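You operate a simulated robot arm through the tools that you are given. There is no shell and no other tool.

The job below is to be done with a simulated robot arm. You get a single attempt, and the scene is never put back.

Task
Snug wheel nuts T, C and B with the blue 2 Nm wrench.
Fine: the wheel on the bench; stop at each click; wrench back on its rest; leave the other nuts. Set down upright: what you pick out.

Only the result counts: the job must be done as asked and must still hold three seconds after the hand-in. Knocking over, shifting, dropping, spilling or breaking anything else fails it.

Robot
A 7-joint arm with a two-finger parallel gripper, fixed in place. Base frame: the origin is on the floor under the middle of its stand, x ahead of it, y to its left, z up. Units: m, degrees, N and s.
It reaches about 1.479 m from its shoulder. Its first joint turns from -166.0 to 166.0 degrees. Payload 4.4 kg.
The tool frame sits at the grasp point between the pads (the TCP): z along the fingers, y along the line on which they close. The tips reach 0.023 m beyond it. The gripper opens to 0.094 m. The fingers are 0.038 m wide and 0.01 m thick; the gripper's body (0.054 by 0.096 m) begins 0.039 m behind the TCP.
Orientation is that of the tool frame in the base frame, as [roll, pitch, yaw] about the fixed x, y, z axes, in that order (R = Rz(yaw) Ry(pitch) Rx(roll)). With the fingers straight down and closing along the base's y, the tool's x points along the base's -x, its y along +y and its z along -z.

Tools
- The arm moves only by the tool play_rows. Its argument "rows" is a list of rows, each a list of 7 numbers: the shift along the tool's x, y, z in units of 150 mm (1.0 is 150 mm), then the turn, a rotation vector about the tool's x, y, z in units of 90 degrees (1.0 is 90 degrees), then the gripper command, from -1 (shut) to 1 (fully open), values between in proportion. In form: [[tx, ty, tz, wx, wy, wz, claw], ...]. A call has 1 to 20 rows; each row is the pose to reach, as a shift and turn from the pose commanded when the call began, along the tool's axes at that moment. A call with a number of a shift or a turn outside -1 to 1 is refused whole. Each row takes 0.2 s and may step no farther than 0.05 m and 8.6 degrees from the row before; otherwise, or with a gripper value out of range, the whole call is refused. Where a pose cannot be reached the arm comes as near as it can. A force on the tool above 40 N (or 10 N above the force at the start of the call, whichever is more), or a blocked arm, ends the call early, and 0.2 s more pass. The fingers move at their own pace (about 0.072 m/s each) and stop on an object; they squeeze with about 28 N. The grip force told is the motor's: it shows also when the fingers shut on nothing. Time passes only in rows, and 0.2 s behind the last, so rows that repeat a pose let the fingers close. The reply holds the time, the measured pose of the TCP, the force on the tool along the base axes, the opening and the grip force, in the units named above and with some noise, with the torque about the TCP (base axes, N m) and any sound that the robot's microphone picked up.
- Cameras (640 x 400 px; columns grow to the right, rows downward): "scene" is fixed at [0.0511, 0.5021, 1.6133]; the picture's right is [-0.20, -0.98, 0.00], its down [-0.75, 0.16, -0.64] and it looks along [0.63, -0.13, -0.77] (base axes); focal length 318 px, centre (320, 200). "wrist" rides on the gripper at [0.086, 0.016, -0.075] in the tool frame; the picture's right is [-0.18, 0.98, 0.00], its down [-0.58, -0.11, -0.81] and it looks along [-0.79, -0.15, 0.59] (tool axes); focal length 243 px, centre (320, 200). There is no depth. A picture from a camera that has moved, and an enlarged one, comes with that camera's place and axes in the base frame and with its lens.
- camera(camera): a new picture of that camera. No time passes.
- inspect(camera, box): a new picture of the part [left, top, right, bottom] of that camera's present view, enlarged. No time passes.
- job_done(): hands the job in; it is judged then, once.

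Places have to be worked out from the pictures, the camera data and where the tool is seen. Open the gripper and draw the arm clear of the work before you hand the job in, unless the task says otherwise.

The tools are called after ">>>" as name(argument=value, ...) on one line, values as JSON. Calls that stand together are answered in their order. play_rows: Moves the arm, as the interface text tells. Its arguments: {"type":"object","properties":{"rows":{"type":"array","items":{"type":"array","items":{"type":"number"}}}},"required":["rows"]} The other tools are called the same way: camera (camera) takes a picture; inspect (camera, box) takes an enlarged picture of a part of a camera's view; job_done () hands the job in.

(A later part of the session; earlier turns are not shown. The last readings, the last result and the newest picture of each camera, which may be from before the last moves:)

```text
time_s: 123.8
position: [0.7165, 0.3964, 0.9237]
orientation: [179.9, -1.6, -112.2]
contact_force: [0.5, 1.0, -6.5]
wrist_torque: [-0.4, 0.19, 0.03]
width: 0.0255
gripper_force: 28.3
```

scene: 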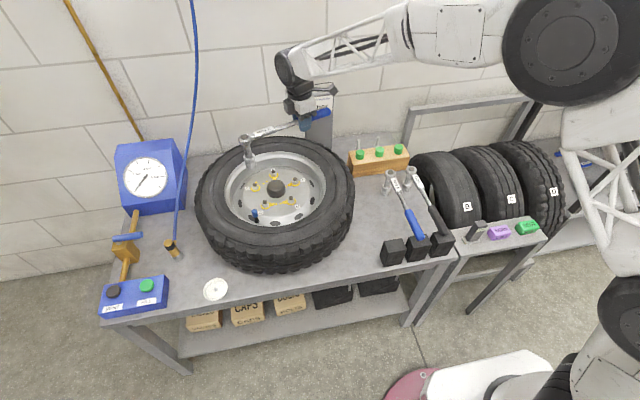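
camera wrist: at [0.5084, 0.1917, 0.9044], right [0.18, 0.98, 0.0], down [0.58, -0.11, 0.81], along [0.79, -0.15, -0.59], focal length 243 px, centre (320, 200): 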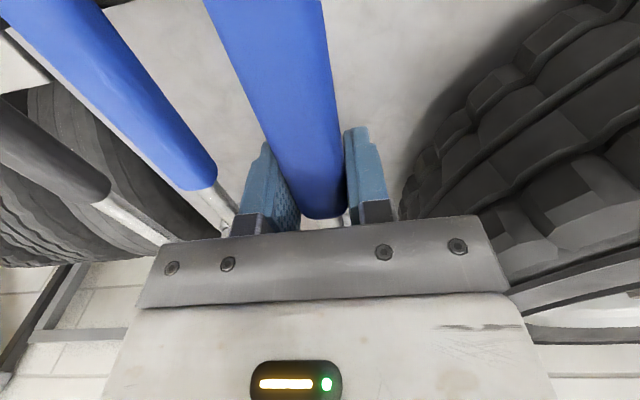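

The same sharp release at ≈2.0 Nm occurred with C's pointer on its mark, exactly as on T, so this is the wrench tripping. I stop here on C and look.

>>> inspect(camera="scene", box=[239, 172, 271, 192])

>>> inspect(camera="scene", box=[232, 148, 296, 188])

```text
16.00 times, centred on (255, 182) of scene
camera zoom: at [0.0511, 0.5021, 1.6133], right [-0.2, -0.98, 0.0], down [-0.75, 0.16, -0.64], along [0.63, -0.13, -0.77], focal length 5089 px, centre (1360, 488)
```

zoom: 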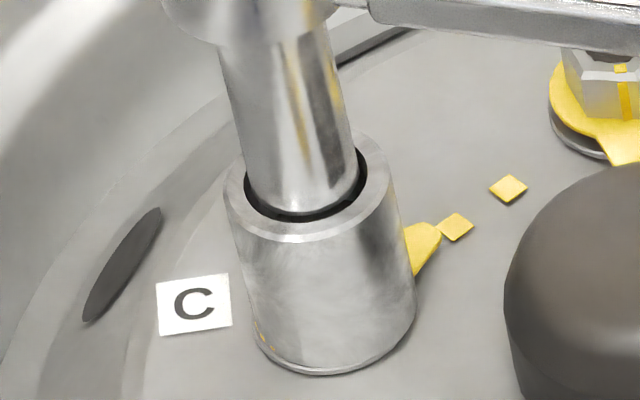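

```text
10.00 times, centred on (264, 168) of scene
camera zoom: at [0.0511, 0.5021, 1.6133], right [-0.2, -0.98, 0.0], down [-0.75, 0.16, -0.64], along [0.63, -0.13, -0.77], focal length 3181 px, centre (880, 520)
```

zoom: 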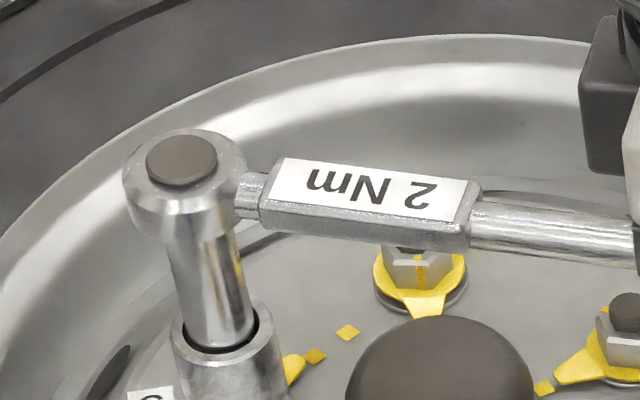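

C's pointer sits at its mark and the wrench is unloaded. Lifting straight up off C.

>>> play_rows(rows=[[0.0008, 0, -0.03, 0, 0, 0, -1], [0.0017, 0, -0.06, 0, 0, 0, -1], [0.0028, 0, -0.1, 0, 0, 0, -1], [0.0042, 0, -0.15, 0, 0, 0, -1], [0.007, 0, -0.25, 0, 0, 0, -1], [0.0098, 0, -0.35, 0, 0, 0, -1], [0.0098, 0, -0.35, 0, 0, 0, -1]])

>>> inspect(camera="scene", box=[240, 155, 320, 205])

>>> inspect(camera="scene", box=[225, 130, 305, 180])

```text
time_s: 125.4
position: [0.7171, 0.3977, 0.9774]
orientation: [179.8, -1.5, -112.0]
contact_force: [0.4, 0.6, -6.6]
wrist_torque: [-0.44, 0.17, 0.0]
width: 0.026
gripper_force: 27.7
```

```text
8.00 times, centred on (280, 180) of scene
camera zoom: at [0.0511, 0.5021, 1.6133], right [-0.2, -0.98, 0.0], down [-0.75, 0.16, -0.64], along [0.63, -0.13, -0.77], focal length 2545 px, centre (640, 360)
```

zoom: 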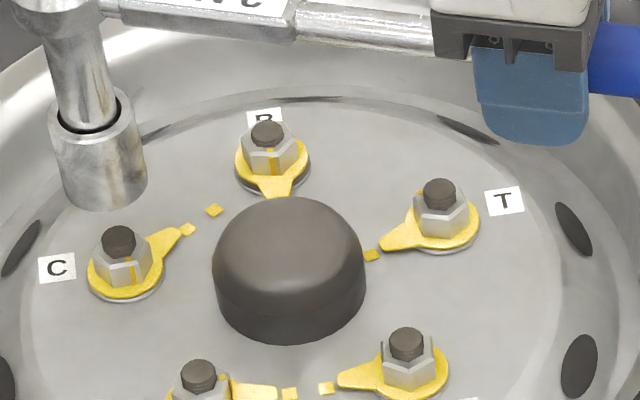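

```text
8.00 times, centred on (265, 155) of scene
camera zoom: at [0.0511, 0.5021, 1.6133], right [-0.2, -0.98, 0.0], down [-0.75, 0.16, -0.64], along [0.63, -0.13, -0.77], focal length 2545 px, centre (760, 560)
```

zoom: 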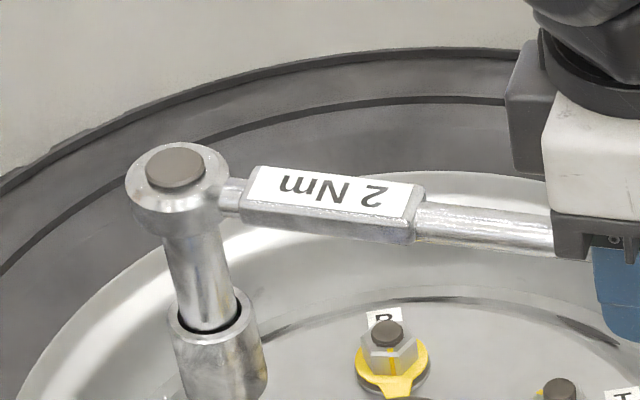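

C's pointer now touches its mark like the tight pair. Next is B (face normal ≈168°), to be seated at yaw ≈ −65°. I'll raise and swing over in two stages; the sign post at x≈1.03 stays about 5 cm clear.

>>> play_rows(rows=[[0.0025, 0, -0.09, 0, 0, 0, -1], [0.005, 0, -0.18, 0, 0, 0, -1], [0.0075, 0, -0.267, 0, 0, 0, -1], [-0.002, -0.1375, -0.267, 0.0015, 0, -0.0526, -1], [-0.0115, -0.275, -0.267, 0.003, 0, -0.1051, -1], [-0.021, -0.4125, -0.268, 0.0044, 0, -0.1577, -1], [-0.0305, -0.55, -0.268, 0.0059, 0, -0.2102, -1], [-0.04, -0.6875, -0.268, 0.0074, 0, -0.2628, -1], [-0.04, -0.6875, -0.268, 0.0074, 0, -0.2628, -1]])

```text
time_s: 127.4
position: [0.8152, 0.3652, 1.0165]
orientation: [179.9, -1.6, -88.4]
contact_force: [0.3, 0.2, -5.7]
wrist_torque: [-0.48, -0.03, -0.02]
width: 0.0259
gripper_force: 27.7
```

>>> play_rows(rows=[[0.056, -0.163, 0.0016, 0.0018, 0, -0.0658, -1], [0.112, -0.326, 0.0031, 0.0037, 0, -0.1317, -1], [0.168, -0.489, 0.0047, 0.0055, 0, -0.1975, -1], [0.224, -0.652, 0.0063, 0.0074, 0, -0.2633, -1], [0.224, -0.652, 0.0063, 0.0074, 0, -0.2633, -1], [0.224, -0.652, 0.0063, 0.0074, 0, -0.2633, -1]])

>>> camera(camera="scene")

>>> inspect(camera="scene", box=[240, 110, 368, 190])

```text
time_s: 128.8
position: [0.9137, 0.3346, 1.0176]
orientation: [179.9, -1.5, -64.8]
contact_force: [0.2, 1.1, -6.6]
wrist_torque: [-0.4, -0.17, 0.0]
width: 0.0258
gripper_force: 28.1
```

```text
taken
```

scene: 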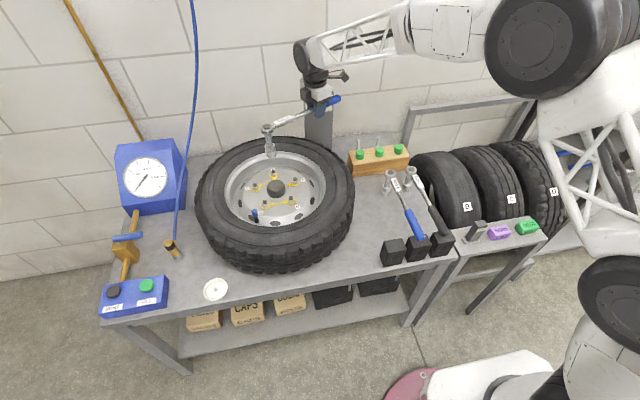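

```text
5.00 times, centred on (304, 150) of scene
camera zoom: at [0.0511, 0.5021, 1.6133], right [-0.2, -0.98, 0.0], down [-0.75, 0.16, -0.64], along [0.63, -0.13, -0.77], focal length 1590 px, centre (400, 450)
```

zoom: 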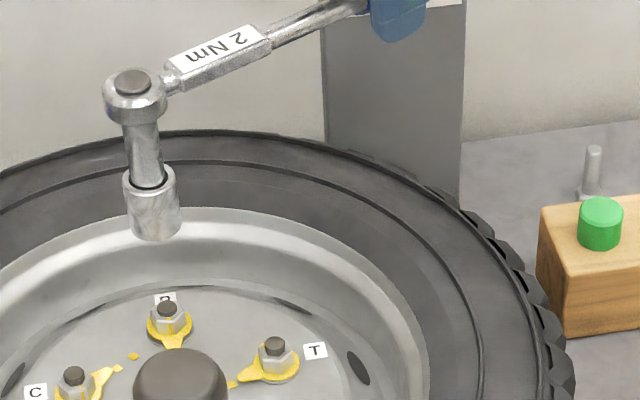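

The head hovers over B with no contacts. Lowering about 60 mm for a direct comparison with the bolt.

>>> play_rows(rows=[[-0.0034, 0, 0.12, 0, 0, 0, -1], [-0.0067, 0, 0.24, 0, 0, 0, -1], [-0.0098, 0, 0.35, 0, 0, 0, -1], [-0.0115, 0, 0.41, 0, 0, 0, -1], [-0.0115, 0, 0.41, 0, 0, 0, -1]])

>>> inspect(camera="scene", box=[257, 160, 289, 180])

>>> inspect(camera="scene", box=[253, 136, 285, 156])

```text
time_s: 130.0
position: [0.9132, 0.3336, 0.9543]
orientation: [179.9, -1.5, -64.8]
contact_force: [-0.2, -0.7, -5.2]
wrist_torque: [-0.44, -0.17, 0.0]
width: 0.026
gripper_force: 27.8
```

```text
16.00 times, centred on (273, 170) of scene
camera zoom: at [0.0511, 0.5021, 1.6133], right [-0.2, -0.98, 0.0], down [-0.75, 0.16, -0.64], along [0.63, -0.13, -0.77], focal length 5089 px, centre (1072, 680)
```

zoom: 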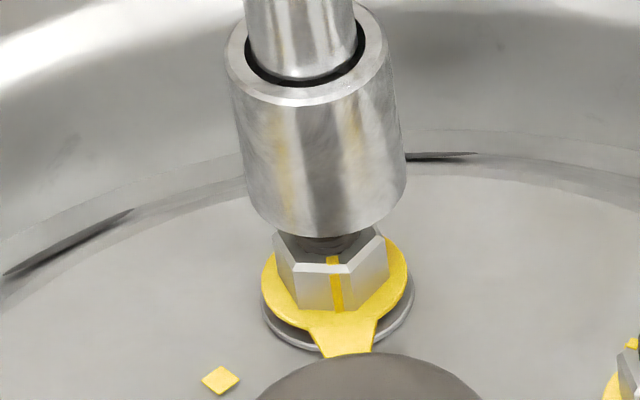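

```text
16.00 times, centred on (269, 146) of scene
camera zoom: at [0.0511, 0.5021, 1.6133], right [-0.2, -0.98, 0.0], down [-0.75, 0.16, -0.64], along [0.63, -0.13, -0.77], focal length 5089 px, centre (1136, 1064)
```

zoom: 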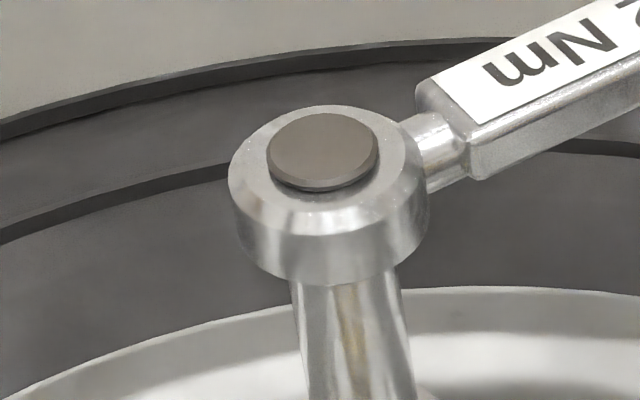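

The socket is centred on B within about 1 mm and vertical. I'll apply a sub-millimetre correction and lower to just above the hex.

>>> play_rows(rows=[[-0.004, 0.001, 0.01, 0, 0, 0, -1], [-0.0048, 0.001, 0.03, 0, 0, 0, -1], [-0.0054, 0.001, 0.05, 0, 0, 0, -1], [-0.006, 0.001, 0.07, 0, 0, 0, -1], [-0.006, 0.001, 0.07, 0, 0, 0, -1]])

>>> play_rows(rows=[[-0.0001, 0, 0.004, 0, 0, 0, -1], [-0.0002, 0, 0.008, 0, 0, 0, -1], [-0.0003, 0, 0.012, 0, 0, 0, -1], [-0.0004, 0, 0.016, 0, 0, 0, -1]])

>>> inspect(camera="scene", box=[257, 160, 289, 180])

```text
time_s: 131.2
position: [0.9136, 0.3339, 0.9448]
orientation: [179.9, -1.6, -64.8]
contact_force: [-0.8, 0.1, -6.5]
wrist_torque: [-0.41, -0.2, 0.04]
width: 0.0261
gripper_force: 28.1
```

```text
time_s: 132.2
position: [0.9127, 0.3352, 0.9417]
orientation: [180.0, -1.5, -64.8]
contact_force: [0.2, -0.3, -6.6]
wrist_torque: [-0.41, -0.19, 0.02]
width: 0.0262
gripper_force: 27.7
```

```text
16.00 times, centred on (273, 170) of scene
camera zoom: at [0.0511, 0.5021, 1.6133], right [-0.2, -0.98, 0.0], down [-0.75, 0.16, -0.64], along [0.63, -0.13, -0.77], focal length 5089 px, centre (1072, 680)
```

zoom: 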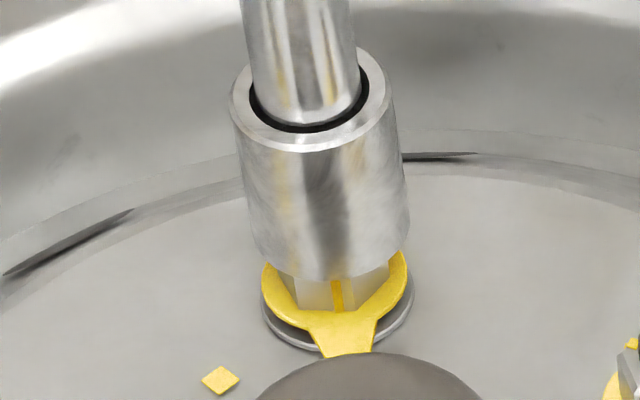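

Contact-free at z_b≈0.844. A fine correction of (−0.6, +0.7) mm, then more fine lowering.

>>> play_rows(rows=[[-0.006, 0.0016, 0, 0, 0, 0, -1], [-0.0061, 0.0016, 0.004, 0, 0, 0, -1], [-0.0062, 0.0016, 0.008, 0, 0, 0, -1], [-0.0063, 0.0016, 0.012, 0, 0, 0, -1]])

```text
time_s: 133.2
position: [0.9122, 0.3353, 0.9403]
orientation: [179.9, -1.5, -64.8]
contact_force: [0.0, 0.3, -5.7]
wrist_torque: [-0.28, -0.04, 0.08]
width: 0.026
gripper_force: 27.7
```

>>> play_rows(rows=[[-0.0001, 0, 0.003, 0, 0, 0, -1], [-0.0001, 0, 0.005, 0, 0, 0, -1]])

```text
time_s: 133.8
position: [0.9113, 0.3351, 0.9394]
orientation: [180.0, -1.5, -64.9]
contact_force: [-3.0, 1.8, 0.2]
wrist_torque: [0.96, 0.76, 0.38]
width: 0.0259
gripper_force: 26.9
```

Light contact pushing toward (−x, +y), as happened at C. Raising 1.5 mm, shifting (−1.0, +0.5) mm and lowering again.

>>> play_rows(rows=[[0.0001, 0, -0.005, 0, 0, 0, -1], [0.0003, 0, -0.01, 0, 0, 0, -1], [-0.0057, 0.0046, -0.01, 0, 0, 0, -1], [-0.0059, 0.0046, -0.005, 0, 0, 0, -1], [-0.006, 0.0046, -0.002, 0, 0, 0, -1], [-0.006, 0.0046, 0, 0, 0, 0, -1]])

```text
time_s: 135.2
position: [0.9117, 0.3366, 0.9393]
orientation: [179.9, -1.6, -64.8]
contact_force: [-0.8, 0.3, -4.9]
wrist_torque: [-0.42, -0.2, -0.03]
width: 0.0259
gripper_force: 27.9
```

The contact is gone at the same height. Continuing down in fine rows.

>>> play_rows(rows=[[-0.0001, 0, 0.004, 0, 0, 0, -1], [-0.0002, 0, 0.008, 0, 0, 0, -1], [-0.0003, 0, 0.011, 0, 0, 0, -1]])

```text
time_s: 136.0
position: [0.9118, 0.3357, 0.9386]
orientation: [179.8, -1.4, -64.8]
contact_force: [-0.6, -0.5, -6.2]
wrist_torque: [-0.38, -0.23, -0.01]
width: 0.0257
gripper_force: 28.0
```

>>> play_rows(rows=[[-0.0001, 0, 0.004, 0, 0, 0, -1], [-0.0002, 0, 0.008, 0, 0, 0, -1], [-0.0003, 0, 0.011, 0, 0, 0, -1]])

```text
time_s: 136.8
position: [0.9119, 0.3356, 0.9361]
orientation: [179.9, -1.5, -64.8]
contact_force: [0.3, 0.8, -5.6]
wrist_torque: [-0.44, -0.19, -0.01]
width: 0.0259
gripper_force: 27.8
```

Free: the socket is passing onto B's hex. Continuing 4 mm more.

>>> play_rows(rows=[[-0.0001, 0, 0.005, 0, 0, 0, -1], [-0.0003, 0, 0.01, 0, 0, 0, -1], [-0.0004, 0, 0.015, 0, 0, 0, -1], [-0.0005, 0, 0.02, 0, 0, 0, -1], [-0.0007, 0, 0.025, 0, 0, 0, -1]])

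>>> inspect(camera="scene", box=[257, 160, 289, 180])

```text
time_s: 138.0
position: [0.9111, 0.3365, 0.9331]
orientation: [179.9, -1.5, -64.8]
contact_force: [0.3, -0.9, -6.0]
wrist_torque: [-0.38, -0.17, -0.02]
width: 0.0262
gripper_force: 27.7
```

```text
16.00 times, centred on (273, 170) of scene
camera zoom: at [0.0511, 0.5021, 1.6133], right [-0.2, -0.98, 0.0], down [-0.75, 0.16, -0.64], along [0.63, -0.13, -0.77], focal length 5089 px, centre (1072, 680)
```

zoom: 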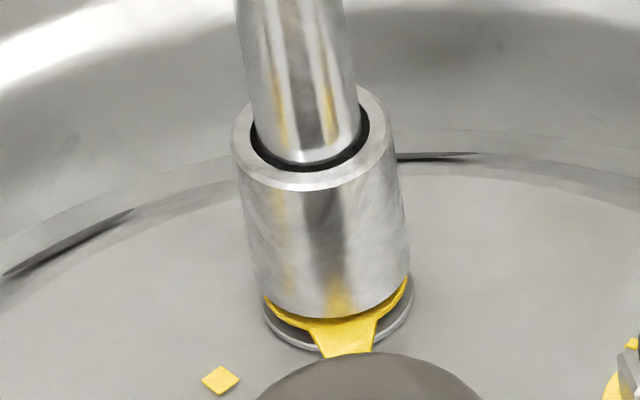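

The socket is over B's hex with no load. Lowering another 5.5 mm toward the seat.

>>> play_rows(rows=[[-0.0001, 0, 0.005, 0, 0, 0, -1], [-0.0003, 0, 0.01, 0, 0, 0, -1], [-0.0004, 0, 0.015, 0, 0, 0, -1], [-0.0005, 0, 0.02, 0, 0, 0, -1], [-0.0007, 0, 0.025, 0, 0, 0, -1], [-0.0008, 0, 0.03, 0, 0, 0, -1], [-0.0009, 0, 0.035, 0, 0, 0, -1]])

>>> inspect(camera="scene", box=[257, 160, 289, 180])

```text
time_s: 139.6
position: [0.9112, 0.3354, 0.927]
orientation: [179.9, -1.5, -64.9]
contact_force: [0.6, 0.0, -5.8]
wrist_torque: [-0.41, -0.22, 0.01]
width: 0.0258
gripper_force: 28.2
```

```text
16.00 times, centred on (273, 170) of scene
camera zoom: at [0.0511, 0.5021, 1.6133], right [-0.2, -0.98, 0.0], down [-0.75, 0.16, -0.64], along [0.63, -0.13, -0.77], focal length 5089 px, centre (1072, 680)
```

zoom: 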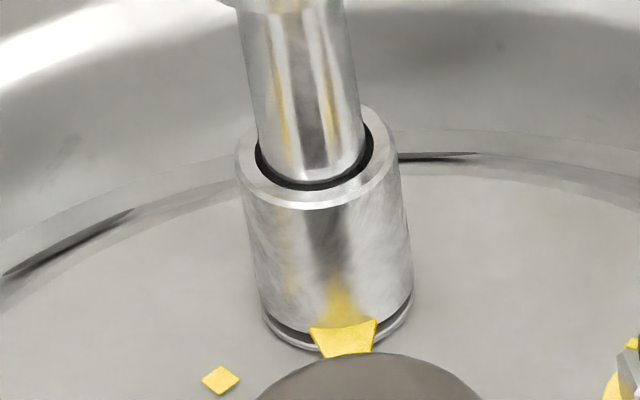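

B's socket is engaged and unloaded. Starting the clockwise turn with 12° in 3° rows.

>>> play_rows(rows=[[-0.0001, 0, 0.003, 0, 0, 0, -1], [-0.0018, 0.0638, 0.004, -0.0009, 0, 0.0333, -1], [-0.0068, 0.1275, 0.005, -0.0019, 0, 0.0667, -1], [-0.0151, 0.1908, 0.006, -0.0028, 0, 0.1, -1], [-0.0268, 0.2537, 0.006, -0.0037, 0, 0.1333, -1]])

>>> inspect(camera="scene", box=[257, 160, 289, 180])

```text
time_s: 140.8
position: [0.8745, 0.3233, 0.9265]
orientation: [179.9, -1.5, -76.8]
contact_force: [0.4, -0.2, -7.1]
wrist_torque: [-0.46, -0.14, 0.03]
width: 0.026
gripper_force: 28.1
```

```text
16.00 times, centred on (273, 170) of scene
camera zoom: at [0.0511, 0.5021, 1.6133], right [-0.2, -0.98, 0.0], down [-0.75, 0.16, -0.64], along [0.63, -0.13, -0.77], focal length 5089 px, centre (1072, 680)
```

zoom: 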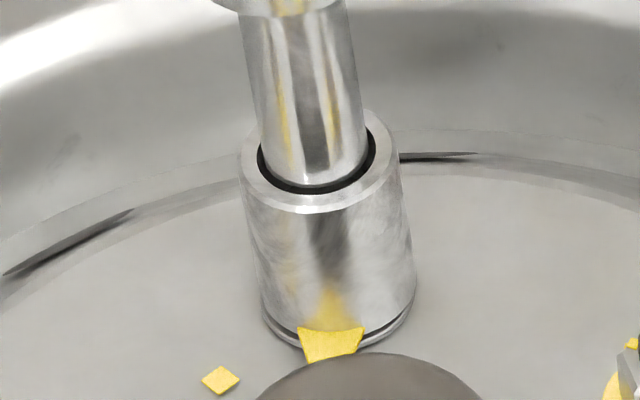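

B's pointer is turning with the wrench at low torque. Continuing 12° more.

>>> play_rows(rows=[[-0.0017, 0.0638, 0.001, -0.0009, 0, 0.0333, -1], [-0.0067, 0.1275, 0.002, -0.0019, 0, 0.0667, -1], [-0.015, 0.1908, 0.003, -0.0028, 0, 0.1, -1], [-0.0267, 0.2537, 0.004, -0.0037, 0, 0.1333, -1]])

>>> inspect(camera="scene", box=[257, 160, 289, 180])

```text
time_s: 141.8
position: [0.8381, 0.318, 0.9243]
orientation: [179.8, -1.7, -88.7]
contact_force: [-0.2, -0.7, -6.1]
wrist_torque: [-0.44, 0.02, 0.4]
width: 0.0258
gripper_force: 28.0
```

```text
16.00 times, centred on (273, 170) of scene
camera zoom: at [0.0511, 0.5021, 1.6133], right [-0.2, -0.98, 0.0], down [-0.75, 0.16, -0.64], along [0.63, -0.13, -0.77], focal length 5089 px, centre (1072, 680)
```

zoom: 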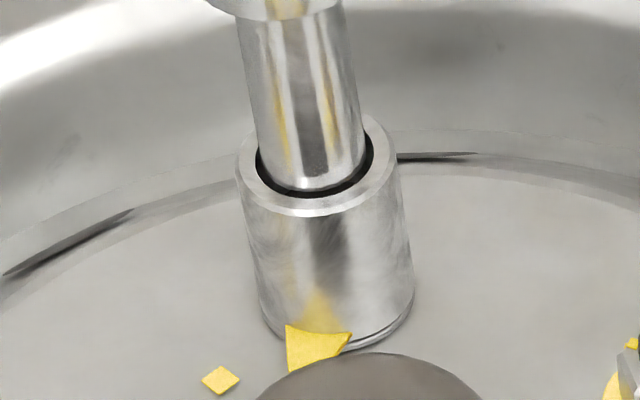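

Total 24° at about 0.4 Nm, with the pointer swinging toward its mark. Continuing 10° in 2.5° rows.

>>> play_rows(rows=[[-0.0012, 0.0532, 0.001, -0.0008, 0, 0.0278, -1], [-0.0046, 0.1063, 0.002, -0.0016, 0, 0.0556, -1], [-0.0104, 0.1592, 0.003, -0.0023, 0, 0.0833, -1], [-0.0185, 0.2118, 0.004, -0.0031, 0, 0.1111, -1]])

>>> inspect(camera="scene", box=[257, 162, 289, 182])

```text
time_s: 142.8
position: [0.8054, 0.321, 0.9256]
orientation: [179.9, -1.5, -98.8]
contact_force: [0.5, 0.2, -6.4]
wrist_torque: [-0.43, 0.07, 0.93]
width: 0.026
gripper_force: 28.0
```

```text
16.00 times, centred on (273, 172) of scene
camera zoom: at [0.0511, 0.5021, 1.6133], right [-0.2, -0.98, 0.0], down [-0.75, 0.16, -0.64], along [0.63, -0.13, -0.77], focal length 5089 px, centre (1072, 648)
```

zoom: 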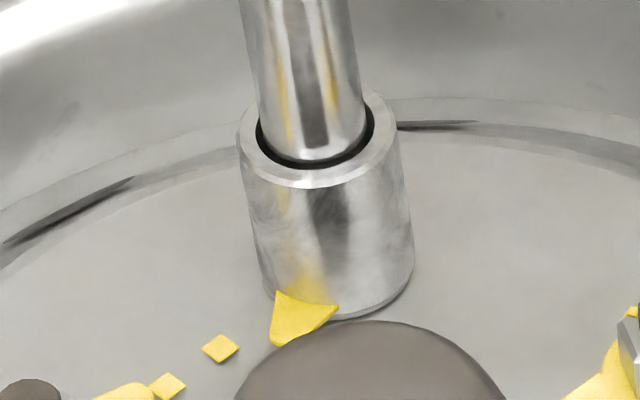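

Total 34°, torque ≈ 0.9 Nm. Continuing 6° in 2° rows.

>>> play_rows(rows=[[-0.0007, 0.0426, 0, -0.0006, 0, 0.0222, -1], [-0.003, 0.0851, 0.001, -0.0012, 0, 0.0444, -1], [-0.0067, 0.1275, 0.002, -0.0019, 0, 0.0667, -1]])

>>> inspect(camera="scene", box=[257, 162, 289, 182])

```text
time_s: 143.6
position: [0.7872, 0.3231, 0.9243]
orientation: [179.9, -1.6, -104.9]
contact_force: [0.5, 0.1, -6.1]
wrist_torque: [-0.45, 0.14, 1.05]
width: 0.026
gripper_force: 27.5
```

```text
16.00 times, centred on (273, 172) of scene
camera zoom: at [0.0511, 0.5021, 1.6133], right [-0.2, -0.98, 0.0], down [-0.75, 0.16, -0.64], along [0.63, -0.13, -0.77], focal length 5089 px, centre (1072, 648)
```

zoom: 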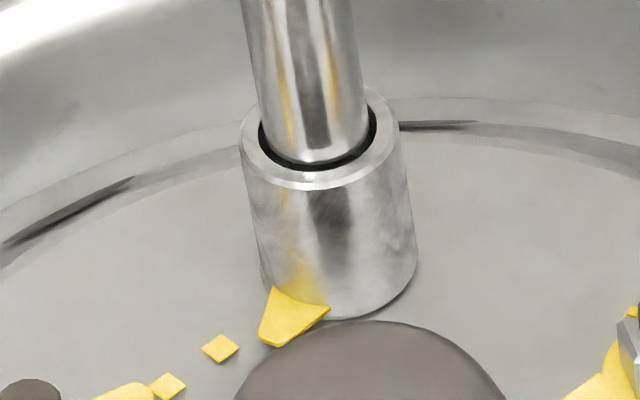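

Total 40°, torque ≈ 1.1–1.2 Nm. Continuing 4° in 1° rows.

>>> play_rows(rows=[[-0.0002, 0.0213, 0, -0.0003, 0, 0.0111, -1], [-0.0007, 0.0426, 0, -0.0006, 0, 0.0222, -1], [-0.0017, 0.0638, 0, -0.0009, 0, 0.0333, -1], [-0.003, 0.0851, 0.001, -0.0012, 0, 0.0444, -1]])

>>> inspect(camera="scene", box=[257, 162, 289, 182])

```text
time_s: 144.6
position: [0.7751, 0.329, 0.9241]
orientation: [179.9, -1.6, -108.7]
contact_force: [-0.5, -0.3, -5.1]
wrist_torque: [-0.45, 0.14, 1.32]
width: 0.0261
gripper_force: 27.8
```

```text
16.00 times, centred on (273, 172) of scene
camera zoom: at [0.0511, 0.5021, 1.6133], right [-0.2, -0.98, 0.0], down [-0.75, 0.16, -0.64], along [0.63, -0.13, -0.77], focal length 5089 px, centre (1072, 648)
```

zoom: 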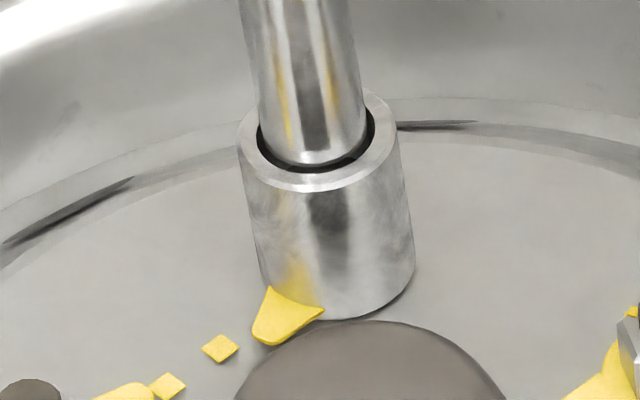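

Torque ≈ 1.3 Nm; by ray calculation B's pointer is at ~140° against the mark at ~127°, so about 13° remain. Continuing 4° in 1° rows.

>>> play_rows(rows=[[-0.0002, 0.0213, 0, -0.0003, 0, 0.0111, -1], [-0.0007, 0.0426, 0, -0.0006, 0, 0.0222, -1], [-0.0017, 0.0638, 0, -0.0009, 0, 0.0333, -1], [-0.003, 0.0851, 0, -0.0012, 0, 0.0444, -1]])

```text
time_s: 145.6
position: [0.763, 0.3315, 0.9249]
orientation: [180.0, -1.6, -112.8]
contact_force: [1.6, -1.1, -5.6]
wrist_torque: [-0.51, 0.07, 1.32]
width: 0.0261
gripper_force: 28.1
```

Torque ≈ 1.6 Nm. Continuing 2°.

>>> play_rows(rows=[[-0.0001, 0.0142, 0, -0.0002, 0, 0.0074, -1], [-0.0003, 0.0284, 0, -0.0004, 0, 0.0148, -1], [-0.0007, 0.0426, 0, -0.0006, 0, 0.0222, -1]])

>>> inspect(camera="scene", box=[257, 162, 289, 182])

```text
time_s: 146.4
position: [0.7568, 0.336, 0.9249]
orientation: [180.0, -1.6, -114.7]
contact_force: [4.3, 1.7, -6.6]
wrist_torque: [-0.32, -0.17, 0.98]
width: 0.0263
gripper_force: 27.3
```

```text
16.00 times, centred on (273, 172) of scene
camera zoom: at [0.0511, 0.5021, 1.6133], right [-0.2, -0.98, 0.0], down [-0.75, 0.16, -0.64], along [0.63, -0.13, -0.77], focal length 5089 px, centre (1072, 648)
```

zoom: 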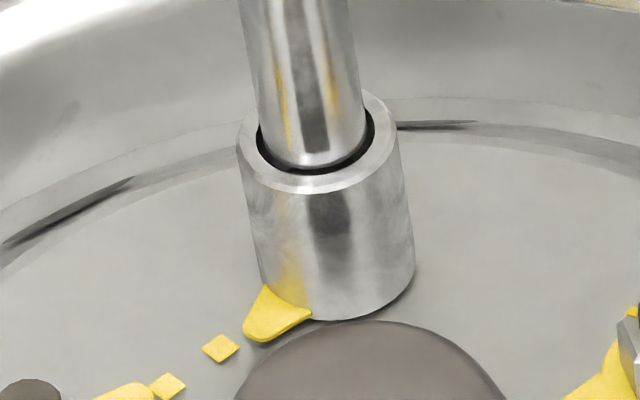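

Pointer ≈135°, torque ≈ 1.6 Nm, about 8° remaining. Continuing 2°.

>>> play_rows(rows=[[-0.0001, 0.0142, 0, -0.0002, 0, 0.0074, -1], [-0.0003, 0.0284, 0, -0.0004, 0, 0.0148, -1], [-0.0007, 0.0426, 0, -0.0006, 0, 0.0222, -1]])

```text
time_s: 147.2
position: [0.7508, 0.3373, 0.9249]
orientation: [179.9, -1.6, -116.8]
contact_force: [2.6, -1.5, -5.2]
wrist_torque: [-0.5, -0.05, 1.08]
width: 0.0262
gripper_force: 27.5
```

>>> play_rows(rows=[[0, 0.0106, 0, -0.0002, 0, 0.0056, -1], [-0.0002, 0.0213, 0, -0.0003, 0, 0.0111, -1], [-0.0004, 0.0319, 0, -0.0005, 0, 0.0167, -1]])

>>> inspect(camera="scene", box=[257, 162, 289, 182])

```text
time_s: 148.0
position: [0.7463, 0.3406, 0.9253]
orientation: [179.9, -1.6, -118.3]
contact_force: [3.8, -2.3, -6.3]
wrist_torque: [-0.78, -0.05, 0.88]
width: 0.0262
gripper_force: 27.4
```

```text
16.00 times, centred on (273, 172) of scene
camera zoom: at [0.0511, 0.5021, 1.6133], right [-0.2, -0.98, 0.0], down [-0.75, 0.16, -0.64], along [0.63, -0.13, -0.77], focal length 5089 px, centre (1072, 648)
```

zoom: 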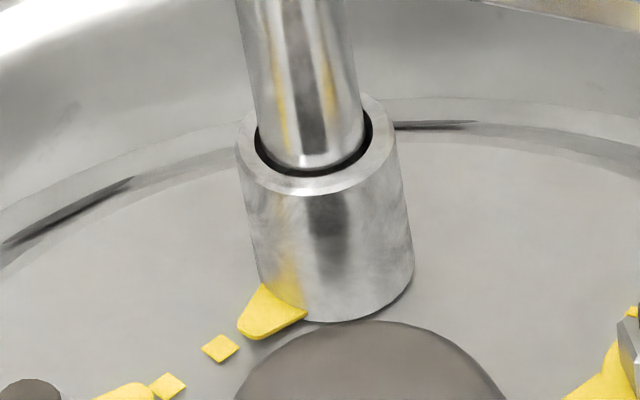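

Pointer ≈132°, torque ≈ 1.7 Nm, about 5° remaining. Advancing 1° at a time.

>>> play_rows(rows=[[0, 0.0106, 0, -0.0002, 0, 0.0056, -1], [-0.0002, 0.0213, 0, -0.0003, 0, 0.0111, -1]])

```text
time_s: 148.6
position: [0.7439, 0.3418, 0.9233]
orientation: [179.9, -1.5, -119.2]
contact_force: [3.1, -1.6, -5.8]
wrist_torque: [-0.5, -0.11, 1.09]
width: 0.026
gripper_force: 27.8
```

>>> play_rows(rows=[[0, 0.0106, 0, -0.0002, 0, 0.0056, -1], [-0.0002, 0.0213, 0, -0.0003, 0, 0.0111, -1]])

```text
time_s: 149.2
position: [0.7416, 0.3439, 0.9248]
orientation: [180.0, -1.5, -120.4]
contact_force: [3.6, -2.4, -5.7]
wrist_torque: [-0.68, -0.05, 0.99]
width: 0.0263
gripper_force: 27.9
```

Torque ≈ 1.8 Nm. Advancing 1°.

>>> play_rows(rows=[[0, 0.0106, 0, -0.0002, 0, 0.0056, -1], [-0.0002, 0.0213, 0, -0.0003, 0, 0.0111, -1]])

>>> inspect(camera="scene", box=[257, 162, 289, 182])

```text
time_s: 149.8
position: [0.7377, 0.3438, 0.9249]
orientation: [179.8, -1.6, -121.3]
contact_force: [3.8, -0.6, -6.7]
wrist_torque: [-0.58, -0.08, 1.05]
width: 0.0259
gripper_force: 27.8
```

```text
16.00 times, centred on (273, 172) of scene
camera zoom: at [0.0511, 0.5021, 1.6133], right [-0.2, -0.98, 0.0], down [-0.75, 0.16, -0.64], along [0.63, -0.13, -0.77], focal length 5089 px, centre (1072, 648)
```

zoom: 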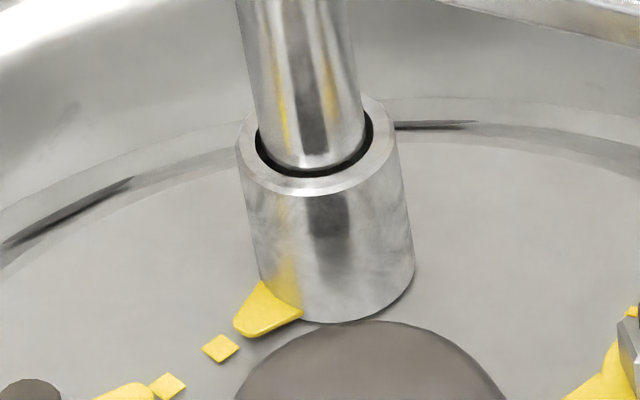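

The pointer is approaching its mark and torque is ≈ 1.75 Nm. Advancing 1°.

>>> play_rows(rows=[[0, 0.0106, 0, -0.0002, 0, 0.0056, -1], [-0.0002, 0.0213, 0, -0.0003, 0, 0.0111, -1]])

```text
time_s: 150.4
position: [0.7365, 0.3461, 0.9248]
orientation: [179.9, -1.6, -122.3]
contact_force: [5.3, -0.3, -5.3]
wrist_torque: [-0.44, -0.26, 0.93]
width: 0.026
gripper_force: 28.3
```

>>> play_rows(rows=[[0, 0.0106, 0, -0.0002, 0, 0.0056, -1], [-0.0001, 0.016, 0, -0.0002, 0, 0.0083, -1]])

```text
time_s: 151.0
position: [0.7336, 0.3482, 0.9246]
orientation: [179.8, -1.7, -123.1]
contact_force: [3.3, -3.4, -3.6]
wrist_torque: [-0.23, -0.31, 1.01]
width: 0.0263
gripper_force: 28.2
```

Torque ≈ 1.86 Nm. Now 0.5° steps, watching for the release.

>>> play_rows(rows=[[0, 0.0106, 0, -0.0002, 0, 0.0056, -1]])

```text
time_s: 151.4
position: [0.7322, 0.348, 0.924]
orientation: [179.9, -1.6, -123.6]
contact_force: [3.1, -3.3, -3.3]
wrist_torque: [-0.25, -0.3, 1.06]
width: 0.0261
gripper_force: 27.3
```

>>> play_rows(rows=[[0, 0.0106, 0, -0.0002, 0, 0.0056, -1]])

```text
time_s: 151.8
position: [0.7302, 0.349, 0.9236]
orientation: [179.8, -1.6, -124.1]
contact_force: [3.7, -2.9, -3.4]
wrist_torque: [-0.32, -0.26, 1.11]
width: 0.0261
gripper_force: 27.4
```

>>> play_rows(rows=[[0, 0.0106, 0, -0.0002, 0, 0.0056, -1]])

```text
time_s: 152.2
position: [0.7285, 0.3509, 0.9256]
orientation: [179.9, -1.6, -124.6]
contact_force: [5.3, -1.3, -4.9]
wrist_torque: [-0.28, -0.28, 1.09]
width: 0.0263
gripper_force: 28.2
```

Torque ≈ 2.0 Nm. One more 0.5° step.

>>> play_rows(rows=[[0, 0.0106, 0, -0.0002, 0, 0.0056, -1]])

>>> inspect(camera="scene", box=[257, 162, 289, 182])

```text
time_s: 152.6
position: [0.7282, 0.3505, 0.9249]
orientation: [179.8, -1.6, -125.1]
contact_force: [-0.5, -0.8, -2.6]
wrist_torque: [0.06, -0.06, 0.04]
width: 0.0262
gripper_force: 28.1
```

```text
16.00 times, centred on (273, 172) of scene
camera zoom: at [0.0511, 0.5021, 1.6133], right [-0.2, -0.98, 0.0], down [-0.75, 0.16, -0.64], along [0.63, -0.13, -0.77], focal length 5089 px, centre (1072, 648)
```

zoom: 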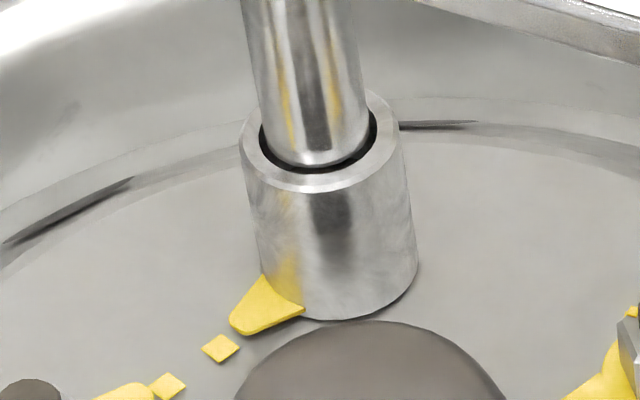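

The release came again at ≈2.0 Nm with B's pointer on its mark (127.6° vs 127.4°), so all three nuts tripped the wrench at their marks. Lifting straight off B.

>>> play_rows(rows=[[0.0008, 0, -0.03, 0, 0, 0, -1], [0.0017, 0, -0.06, 0, 0, 0, -1], [0.0028, 0, -0.1, 0, 0, 0, -1], [0.0042, 0, -0.15, 0, 0, 0, -1], [0.007, 0, -0.25, 0, 0, 0, -1], [0.0112, 0, -0.4, 0, 0, 0, -1], [0.0168, 0, -0.6, 0, 0, 0, -1], [0.0216, 0, -0.77, 0, 0, 0, -1], [0.0216, 0, -0.77, 0, 0, 0, -1]])

>>> inspect(camera="scene", box=[235, 155, 315, 205])

>>> inspect(camera="scene", box=[250, 110, 346, 170])

```text
time_s: 154.6
position: [0.7291, 0.3514, 1.0404]
orientation: [180.0, -1.6, -125.1]
contact_force: [-0.2, 0.0, -5.9]
wrist_torque: [-0.42, 0.29, 0.03]
width: 0.0258
gripper_force: 28.1
```

```text
8.00 times, centred on (275, 180) of scene
camera zoom: at [0.0511, 0.5021, 1.6133], right [-0.2, -0.98, 0.0], down [-0.75, 0.16, -0.64], along [0.63, -0.13, -0.77], focal length 2545 px, centre (680, 360)
```

zoom: 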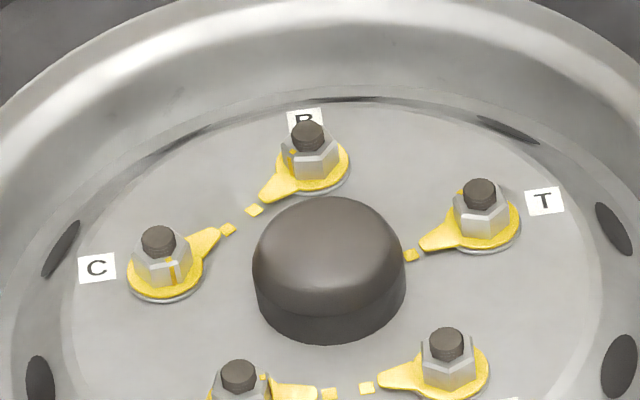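

```text
6.67 times, centred on (298, 140) of scene
camera zoom: at [0.0511, 0.5021, 1.6133], right [-0.2, -0.98, 0.0], down [-0.75, 0.16, -0.64], along [0.63, -0.13, -0.77], focal length 2120 px, centre (467, 600)
```

zoom: 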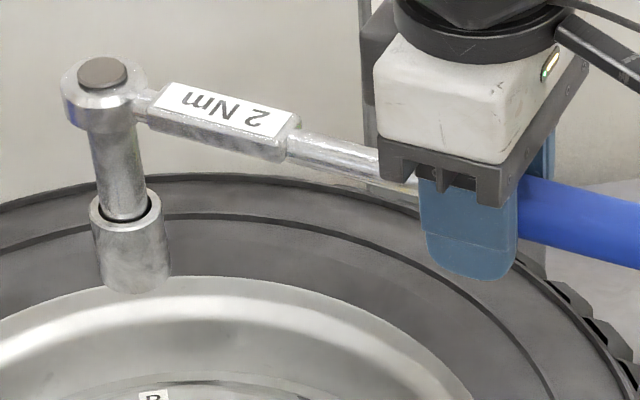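

All five pointers now sit on their marks: B–C facing each other, T at its own mark, and D–M untouched. Now I'll carry the wrench back to its rest, turning to yaw 180° in two stages.

>>> play_rows(rows=[[0.123, 0.005, 0.0034, -0.0014, 0, 0.0508, -1], [0.245, 0.01, 0.0069, -0.0028, 0, 0.1017, -1], [0.368, 0.0145, 0.0103, -0.0043, 0, 0.1525, -1], [0.49, 0.019, 0.0137, -0.0057, 0, 0.2033, -1], [0.613, 0.024, 0.0172, -0.0071, 0, 0.2542, -1], [0.736, 0.029, 0.0206, -0.0085, 0, 0.305, -1], [0.736, 0.029, 0.0206, -0.0085, 0, 0.305, -1]])

```text
time_s: 156.2
position: [0.661, 0.2637, 1.0396]
orientation: [179.9, -1.8, -152.7]
contact_force: [0.8, 0.0, -5.9]
wrist_torque: [-0.18, 0.4, -0.01]
width: 0.0259
gripper_force: 28.4
```

>>> play_rows(rows=[[0.11, -0.053, 0.0031, -0.0014, 0, 0.0507, -1], [0.22, -0.106, 0.0062, -0.0028, 0, 0.1015, -1], [0.33, -0.159, 0.0093, -0.0043, 0, 0.1522, -1], [0.44, -0.212, 0.0123, -0.0057, 0, 0.2029, -1], [0.55, -0.265, 0.0154, -0.0071, 0, 0.2537, -1], [0.661, -0.318, 0.0185, -0.0085, 0, 0.3044, -1], [0.661, -0.318, 0.0185, -0.0085, 0, 0.3044, -1], [0.661, -0.318, 0.0185, -0.0085, 0, 0.3044, -1]])

>>> inspect(camera="scene", box=[330, 90, 458, 190])

>>> camera(camera="wrist")

```text
time_s: 158.0
position: [0.5958, 0.1753, 1.0396]
orientation: [179.9, -1.7, -179.9]
contact_force: [0.4, 0.4, -6.1]
wrist_torque: [-0.04, 0.49, -0.02]
width: 0.0259
gripper_force: 28.1
```

```text
4.00 times, centred on (394, 140) of scene
camera zoom: at [0.0511, 0.5021, 1.6133], right [-0.2, -0.98, 0.0], down [-0.75, 0.16, -0.64], along [0.63, -0.13, -0.77], focal length 1272 px, centre (24, 440)
```

zoom: 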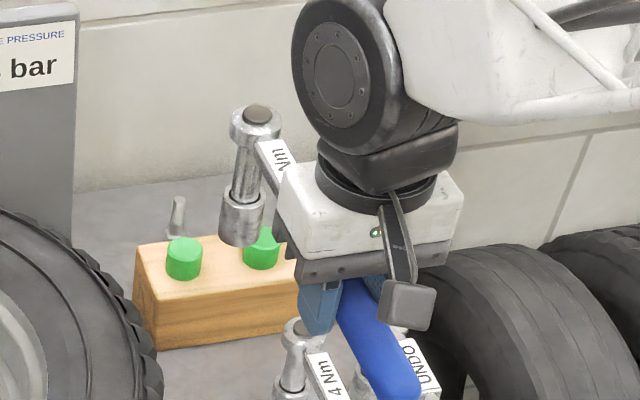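

```text
taken
camera wrist: at [0.5116, 0.191, 1.1171], right [0.18, 0.98, 0.0], down [0.6, -0.11, 0.79], along [0.77, -0.15, -0.61], focal length 243 px, centre (320, 200)
```

wrist: 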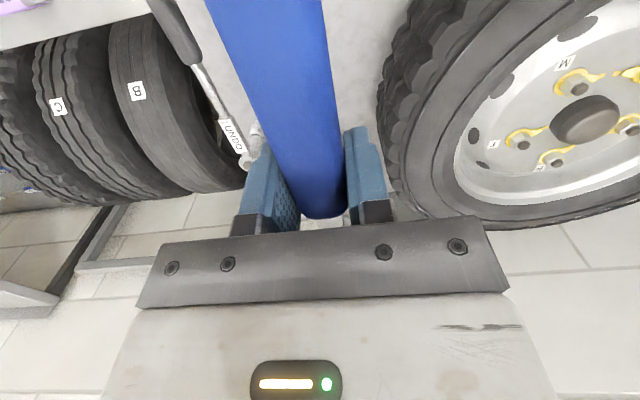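

The head is at (0.780, 0.176), matching its original rest spot, and the socket is vertical within about 1°. Descending in stages.

>>> play_rows(rows=[[-0.0056, 0, 0.2, 0, 0, 0, -1], [-0.0112, 0, 0.4, 0, 0, 0, -1], [-0.0168, 0, 0.6, 0, 0, 0, -1], [-0.0224, 0, 0.8, 0, 0, 0, -1], [-0.028, 0, 1.0, 0, 0, 0, -1], [-0.028, 0, 1.0, 0, 0, 0, -1]])

>>> inspect(camera="scene", box=[335, 140, 463, 260])

>>> inspect(camera="scene", box=[345, 145, 409, 185])

>>> camera(camera="wrist")

```text
time_s: 159.4
position: [0.5945, 0.1759, 0.8898]
orientation: [179.9, -1.7, -179.9]
contact_force: [0.3, -0.4, -5.3]
wrist_torque: [0.02, 0.46, -0.02]
width: 0.0258
gripper_force: 28.3
```

```text
3.33 times, centred on (399, 200) of scene
camera zoom: at [0.0511, 0.5021, 1.6133], right [-0.2, -0.98, 0.0], down [-0.75, 0.16, -0.64], along [0.63, -0.13, -0.77], focal length 1060 px, centre (57, 200)
```

zoom: 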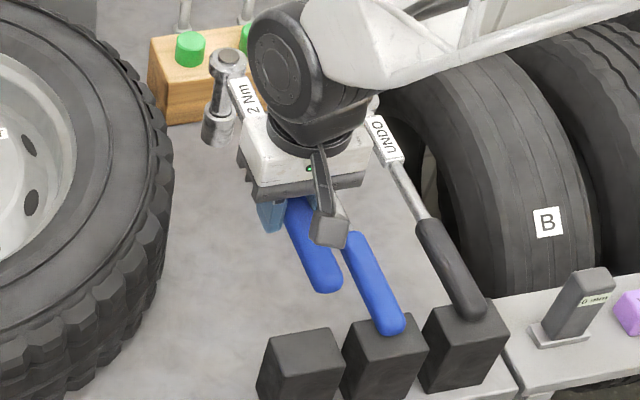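

```text
10.00 times, centred on (377, 165) of scene
camera zoom: at [0.0511, 0.5021, 1.6133], right [-0.2, -0.98, 0.0], down [-0.75, 0.16, -0.64], along [0.63, -0.13, -0.77], focal length 3181 px, centre (-250, 550)
```

zoom: 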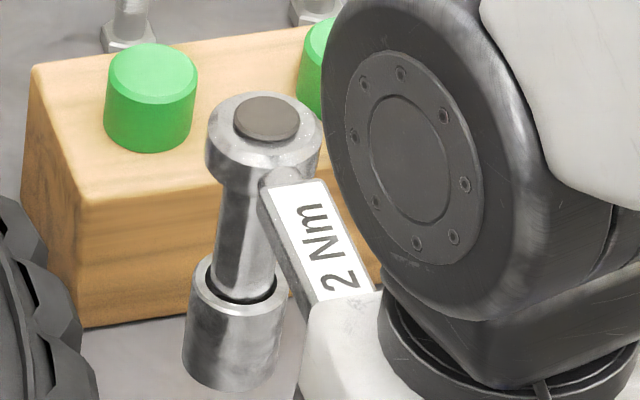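

```text
taken
camera wrist: at [0.511, 0.192, 0.967], right [0.18, 0.98, 0.0], down [0.61, -0.11, 0.79], along [0.77, -0.15, -0.61], focal length 243 px, centre (320, 200)
```

wrist: 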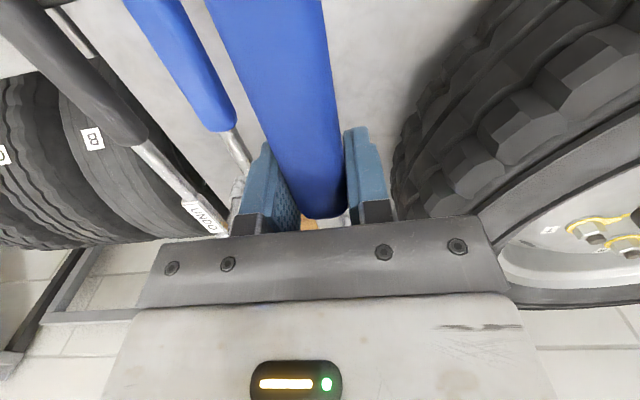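

Everything is clear below. Descending to about 10 mm above the rest, then slowly.

>>> play_rows(rows=[[-0.0042, 0, 0.15, 0, 0, 0, -1], [-0.0084, 0, 0.3, 0, 0, 0, -1], [-0.0118, 0, 0.42, 0, 0, 0, -1], [-0.014, 0, 0.5, 0, 0, 0, -1], [-0.0148, 0, 0.53, 0, 0, 0, -1], [-0.0148, 0, 0.53, 0, 0, 0, -1]])

>>> play_rows(rows=[[-0.0002, 0, 0.007, 0, 0, 0, -1], [-0.0004, 0, 0.014, 0, 0, 0, -1], [-0.0006, 0, 0.021, 0, 0, 0, -1], [-0.0008, 0, 0.028, 0, 0, 0, -1]])

```text
time_s: 160.8
position: [0.594, 0.1766, 0.8105]
orientation: [179.9, -1.7, 180.0]
contact_force: [0.5, -0.1, -6.1]
wrist_torque: [-0.01, 0.5, -0.02]
width: 0.0258
gripper_force: 27.2
```

```text
time_s: 161.8
position: [0.594, 0.1765, 0.8064]
orientation: [180.0, -1.7, -179.9]
contact_force: [-0.3, -0.2, -5.8]
wrist_torque: [-0.02, 0.47, 0.01]
width: 0.0262
gripper_force: 28.0
```

No contact yet at z≈0.806. Lowering in 0.6 mm rows.

>>> play_rows(rows=[[-0.0001, 0, 0.004, 0, 0, 0, -1], [-0.0002, 0, 0.008, 0, 0, 0, -1], [-0.0003, 0, 0.012, 0, 0, 0, -1], [-0.0004, 0, 0.016, 0, 0, 0, -1]])

```text
time_s: 162.8
position: [0.594, 0.1749, 0.8025]
orientation: [179.9, -1.8, -179.9]
contact_force: [-0.1, 0.4, -5.8]
wrist_torque: [0.02, 0.45, 0.02]
width: 0.026
gripper_force: 28.3
```

>>> play_rows(rows=[[-0.0001, 0, 0.004, 0, 0, 0, -1], [-0.0002, 0, 0.008, 0, 0, 0, -1], [-0.0003, 0, 0.012, 0, 0, 0, -1]])

>>> inspect(camera="scene", box=[345, 155, 409, 195])

>>> inspect(camera="scene", box=[360, 215, 424, 255])

```text
time_s: 163.6
position: [0.5947, 0.175, 0.8021]
orientation: [179.9, -1.6, -180.0]
contact_force: [-2.7, 1.2, 3.1]
wrist_torque: [0.0, -1.2, 0.11]
width: 0.0259
gripper_force: 28.0
```

```text
10.00 times, centred on (377, 175) of scene
camera zoom: at [0.0511, 0.5021, 1.6133], right [-0.2, -0.98, 0.0], down [-0.75, 0.16, -0.64], along [0.63, -0.13, -0.77], focal length 3181 px, centre (-250, 450)
```

zoom: 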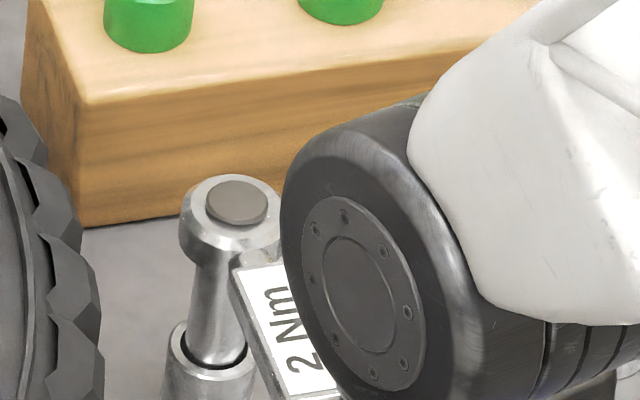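

```text
10.00 times, centred on (392, 235) of scene
camera zoom: at [0.0511, 0.5021, 1.6133], right [-0.2, -0.98, 0.0], down [-0.75, 0.16, -0.64], along [0.63, -0.13, -0.77], focal length 3181 px, centre (-400, -150)
```

zoom: 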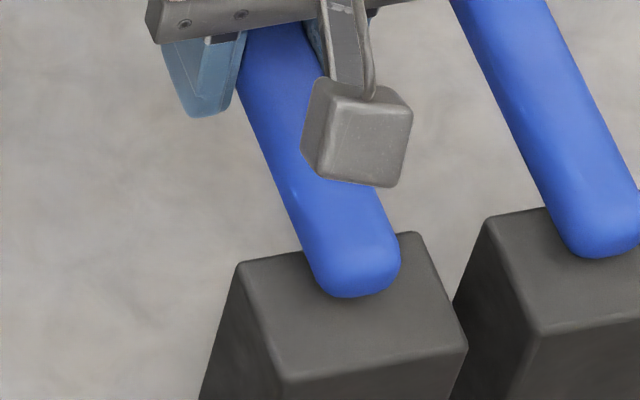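

The socket touched the bench first, with the handle a millimetre or two above the block. Lowering gently another 1 mm so the handle settles too.

>>> play_rows(rows=[[0, 0, 0.002, 0, 0, 0, -1], [-0.0001, 0, 0.004, 0, 0, 0, -1], [-0.0002, 0, 0.006, 0, 0, 0, -1]])

```text
time_s: 164.4
position: [0.5945, 0.174, 0.8006]
orientation: [179.9, -1.7, -179.9]
contact_force: [2.7, 0.4, 0.7]
wrist_torque: [0.03, -1.2, 0.17]
width: 0.0258
gripper_force: 28.4
```

>>> play_rows(rows=[[0, 0, 0.002, 0, 0, 0, -1], [-0.0001, 0, 0.004, 0, 0, 0, -1], [-0.0002, 0, 0.006, 0, 0, 0, -1], [-0.0002, 0, 0.006, 0, 0, 0, -1]])

>>> inspect(camera="scene", box=[360, 215, 424, 255])

```text
time_s: 165.4
position: [0.5947, 0.1753, 0.8004]
orientation: [179.9, -1.7, -179.9]
contact_force: [-3.0, 1.0, 3.2]
wrist_torque: [-0.02, -1.01, -0.03]
width: 0.0259
gripper_force: 28.1
```

```text
10.00 times, centred on (392, 235) of scene
camera zoom: at [0.0511, 0.5021, 1.6133], right [-0.2, -0.98, 0.0], down [-0.75, 0.16, -0.64], along [0.63, -0.13, -0.77], focal length 3181 px, centre (-400, -150)
```

zoom: 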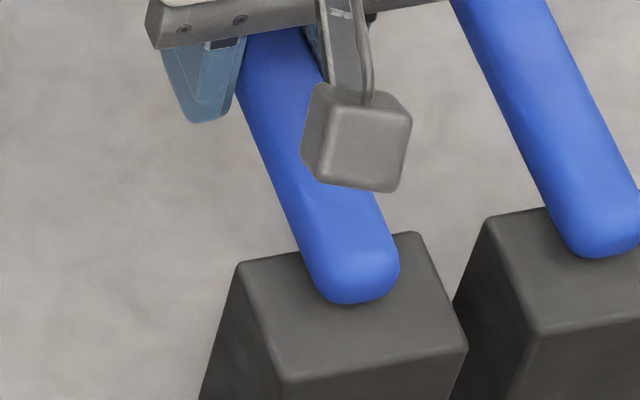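

The head and handle end now match their original rest positions in the image. I'll check the gap between the handle and the block up close.

>>> inspect(camera="scene", box=[380, 228, 412, 248])

>>> inspect(camera="scene", box=[352, 170, 384, 205])

```text
16.00 times, centred on (396, 238) of scene
camera zoom: at [0.0511, 0.5021, 1.6133], right [-0.2, -0.98, 0.0], down [-0.75, 0.16, -0.64], along [0.63, -0.13, -0.77], focal length 5089 px, centre (-896, -408)
```

zoom: 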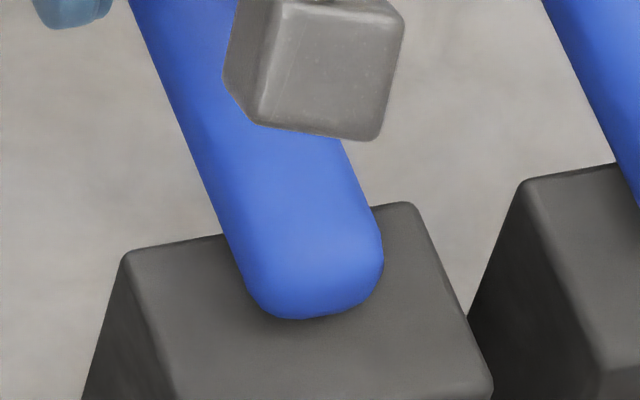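

```text
11.43 times, centred on (368, 188) of scene
camera zoom: at [0.0511, 0.5021, 1.6133], right [-0.2, -0.98, 0.0], down [-0.75, 0.16, -0.64], along [0.63, -0.13, -0.77], focal length 3635 px, centre (-229, 343)
```

zoom: 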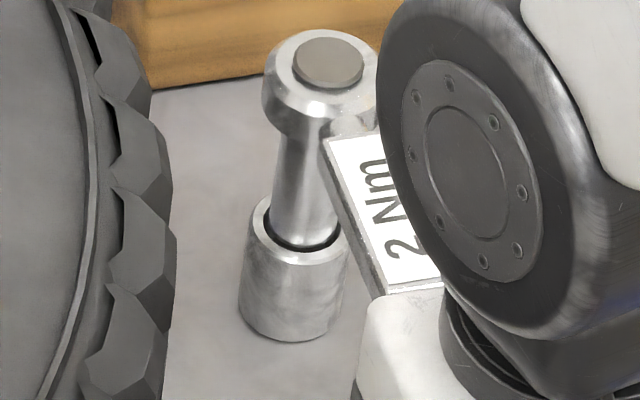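

It looks almost touching. Lowering 0.6 mm more and reading the balance.

>>> play_rows(rows=[[0, 0, 0.002, 0, 0, 0, -1], [-0.0001, 0, 0.004, 0, 0, 0, -1], [-0.0001, 0, 0.004, 0, 0, 0, -1]])

```text
time_s: 166.2
position: [0.5952, 0.1757, 0.7999]
orientation: [180.0, -1.6, -179.9]
contact_force: [-3.0, 1.1, 3.5]
wrist_torque: [0.05, -1.18, 0.23]
width: 0.026
gripper_force: 27.9
```

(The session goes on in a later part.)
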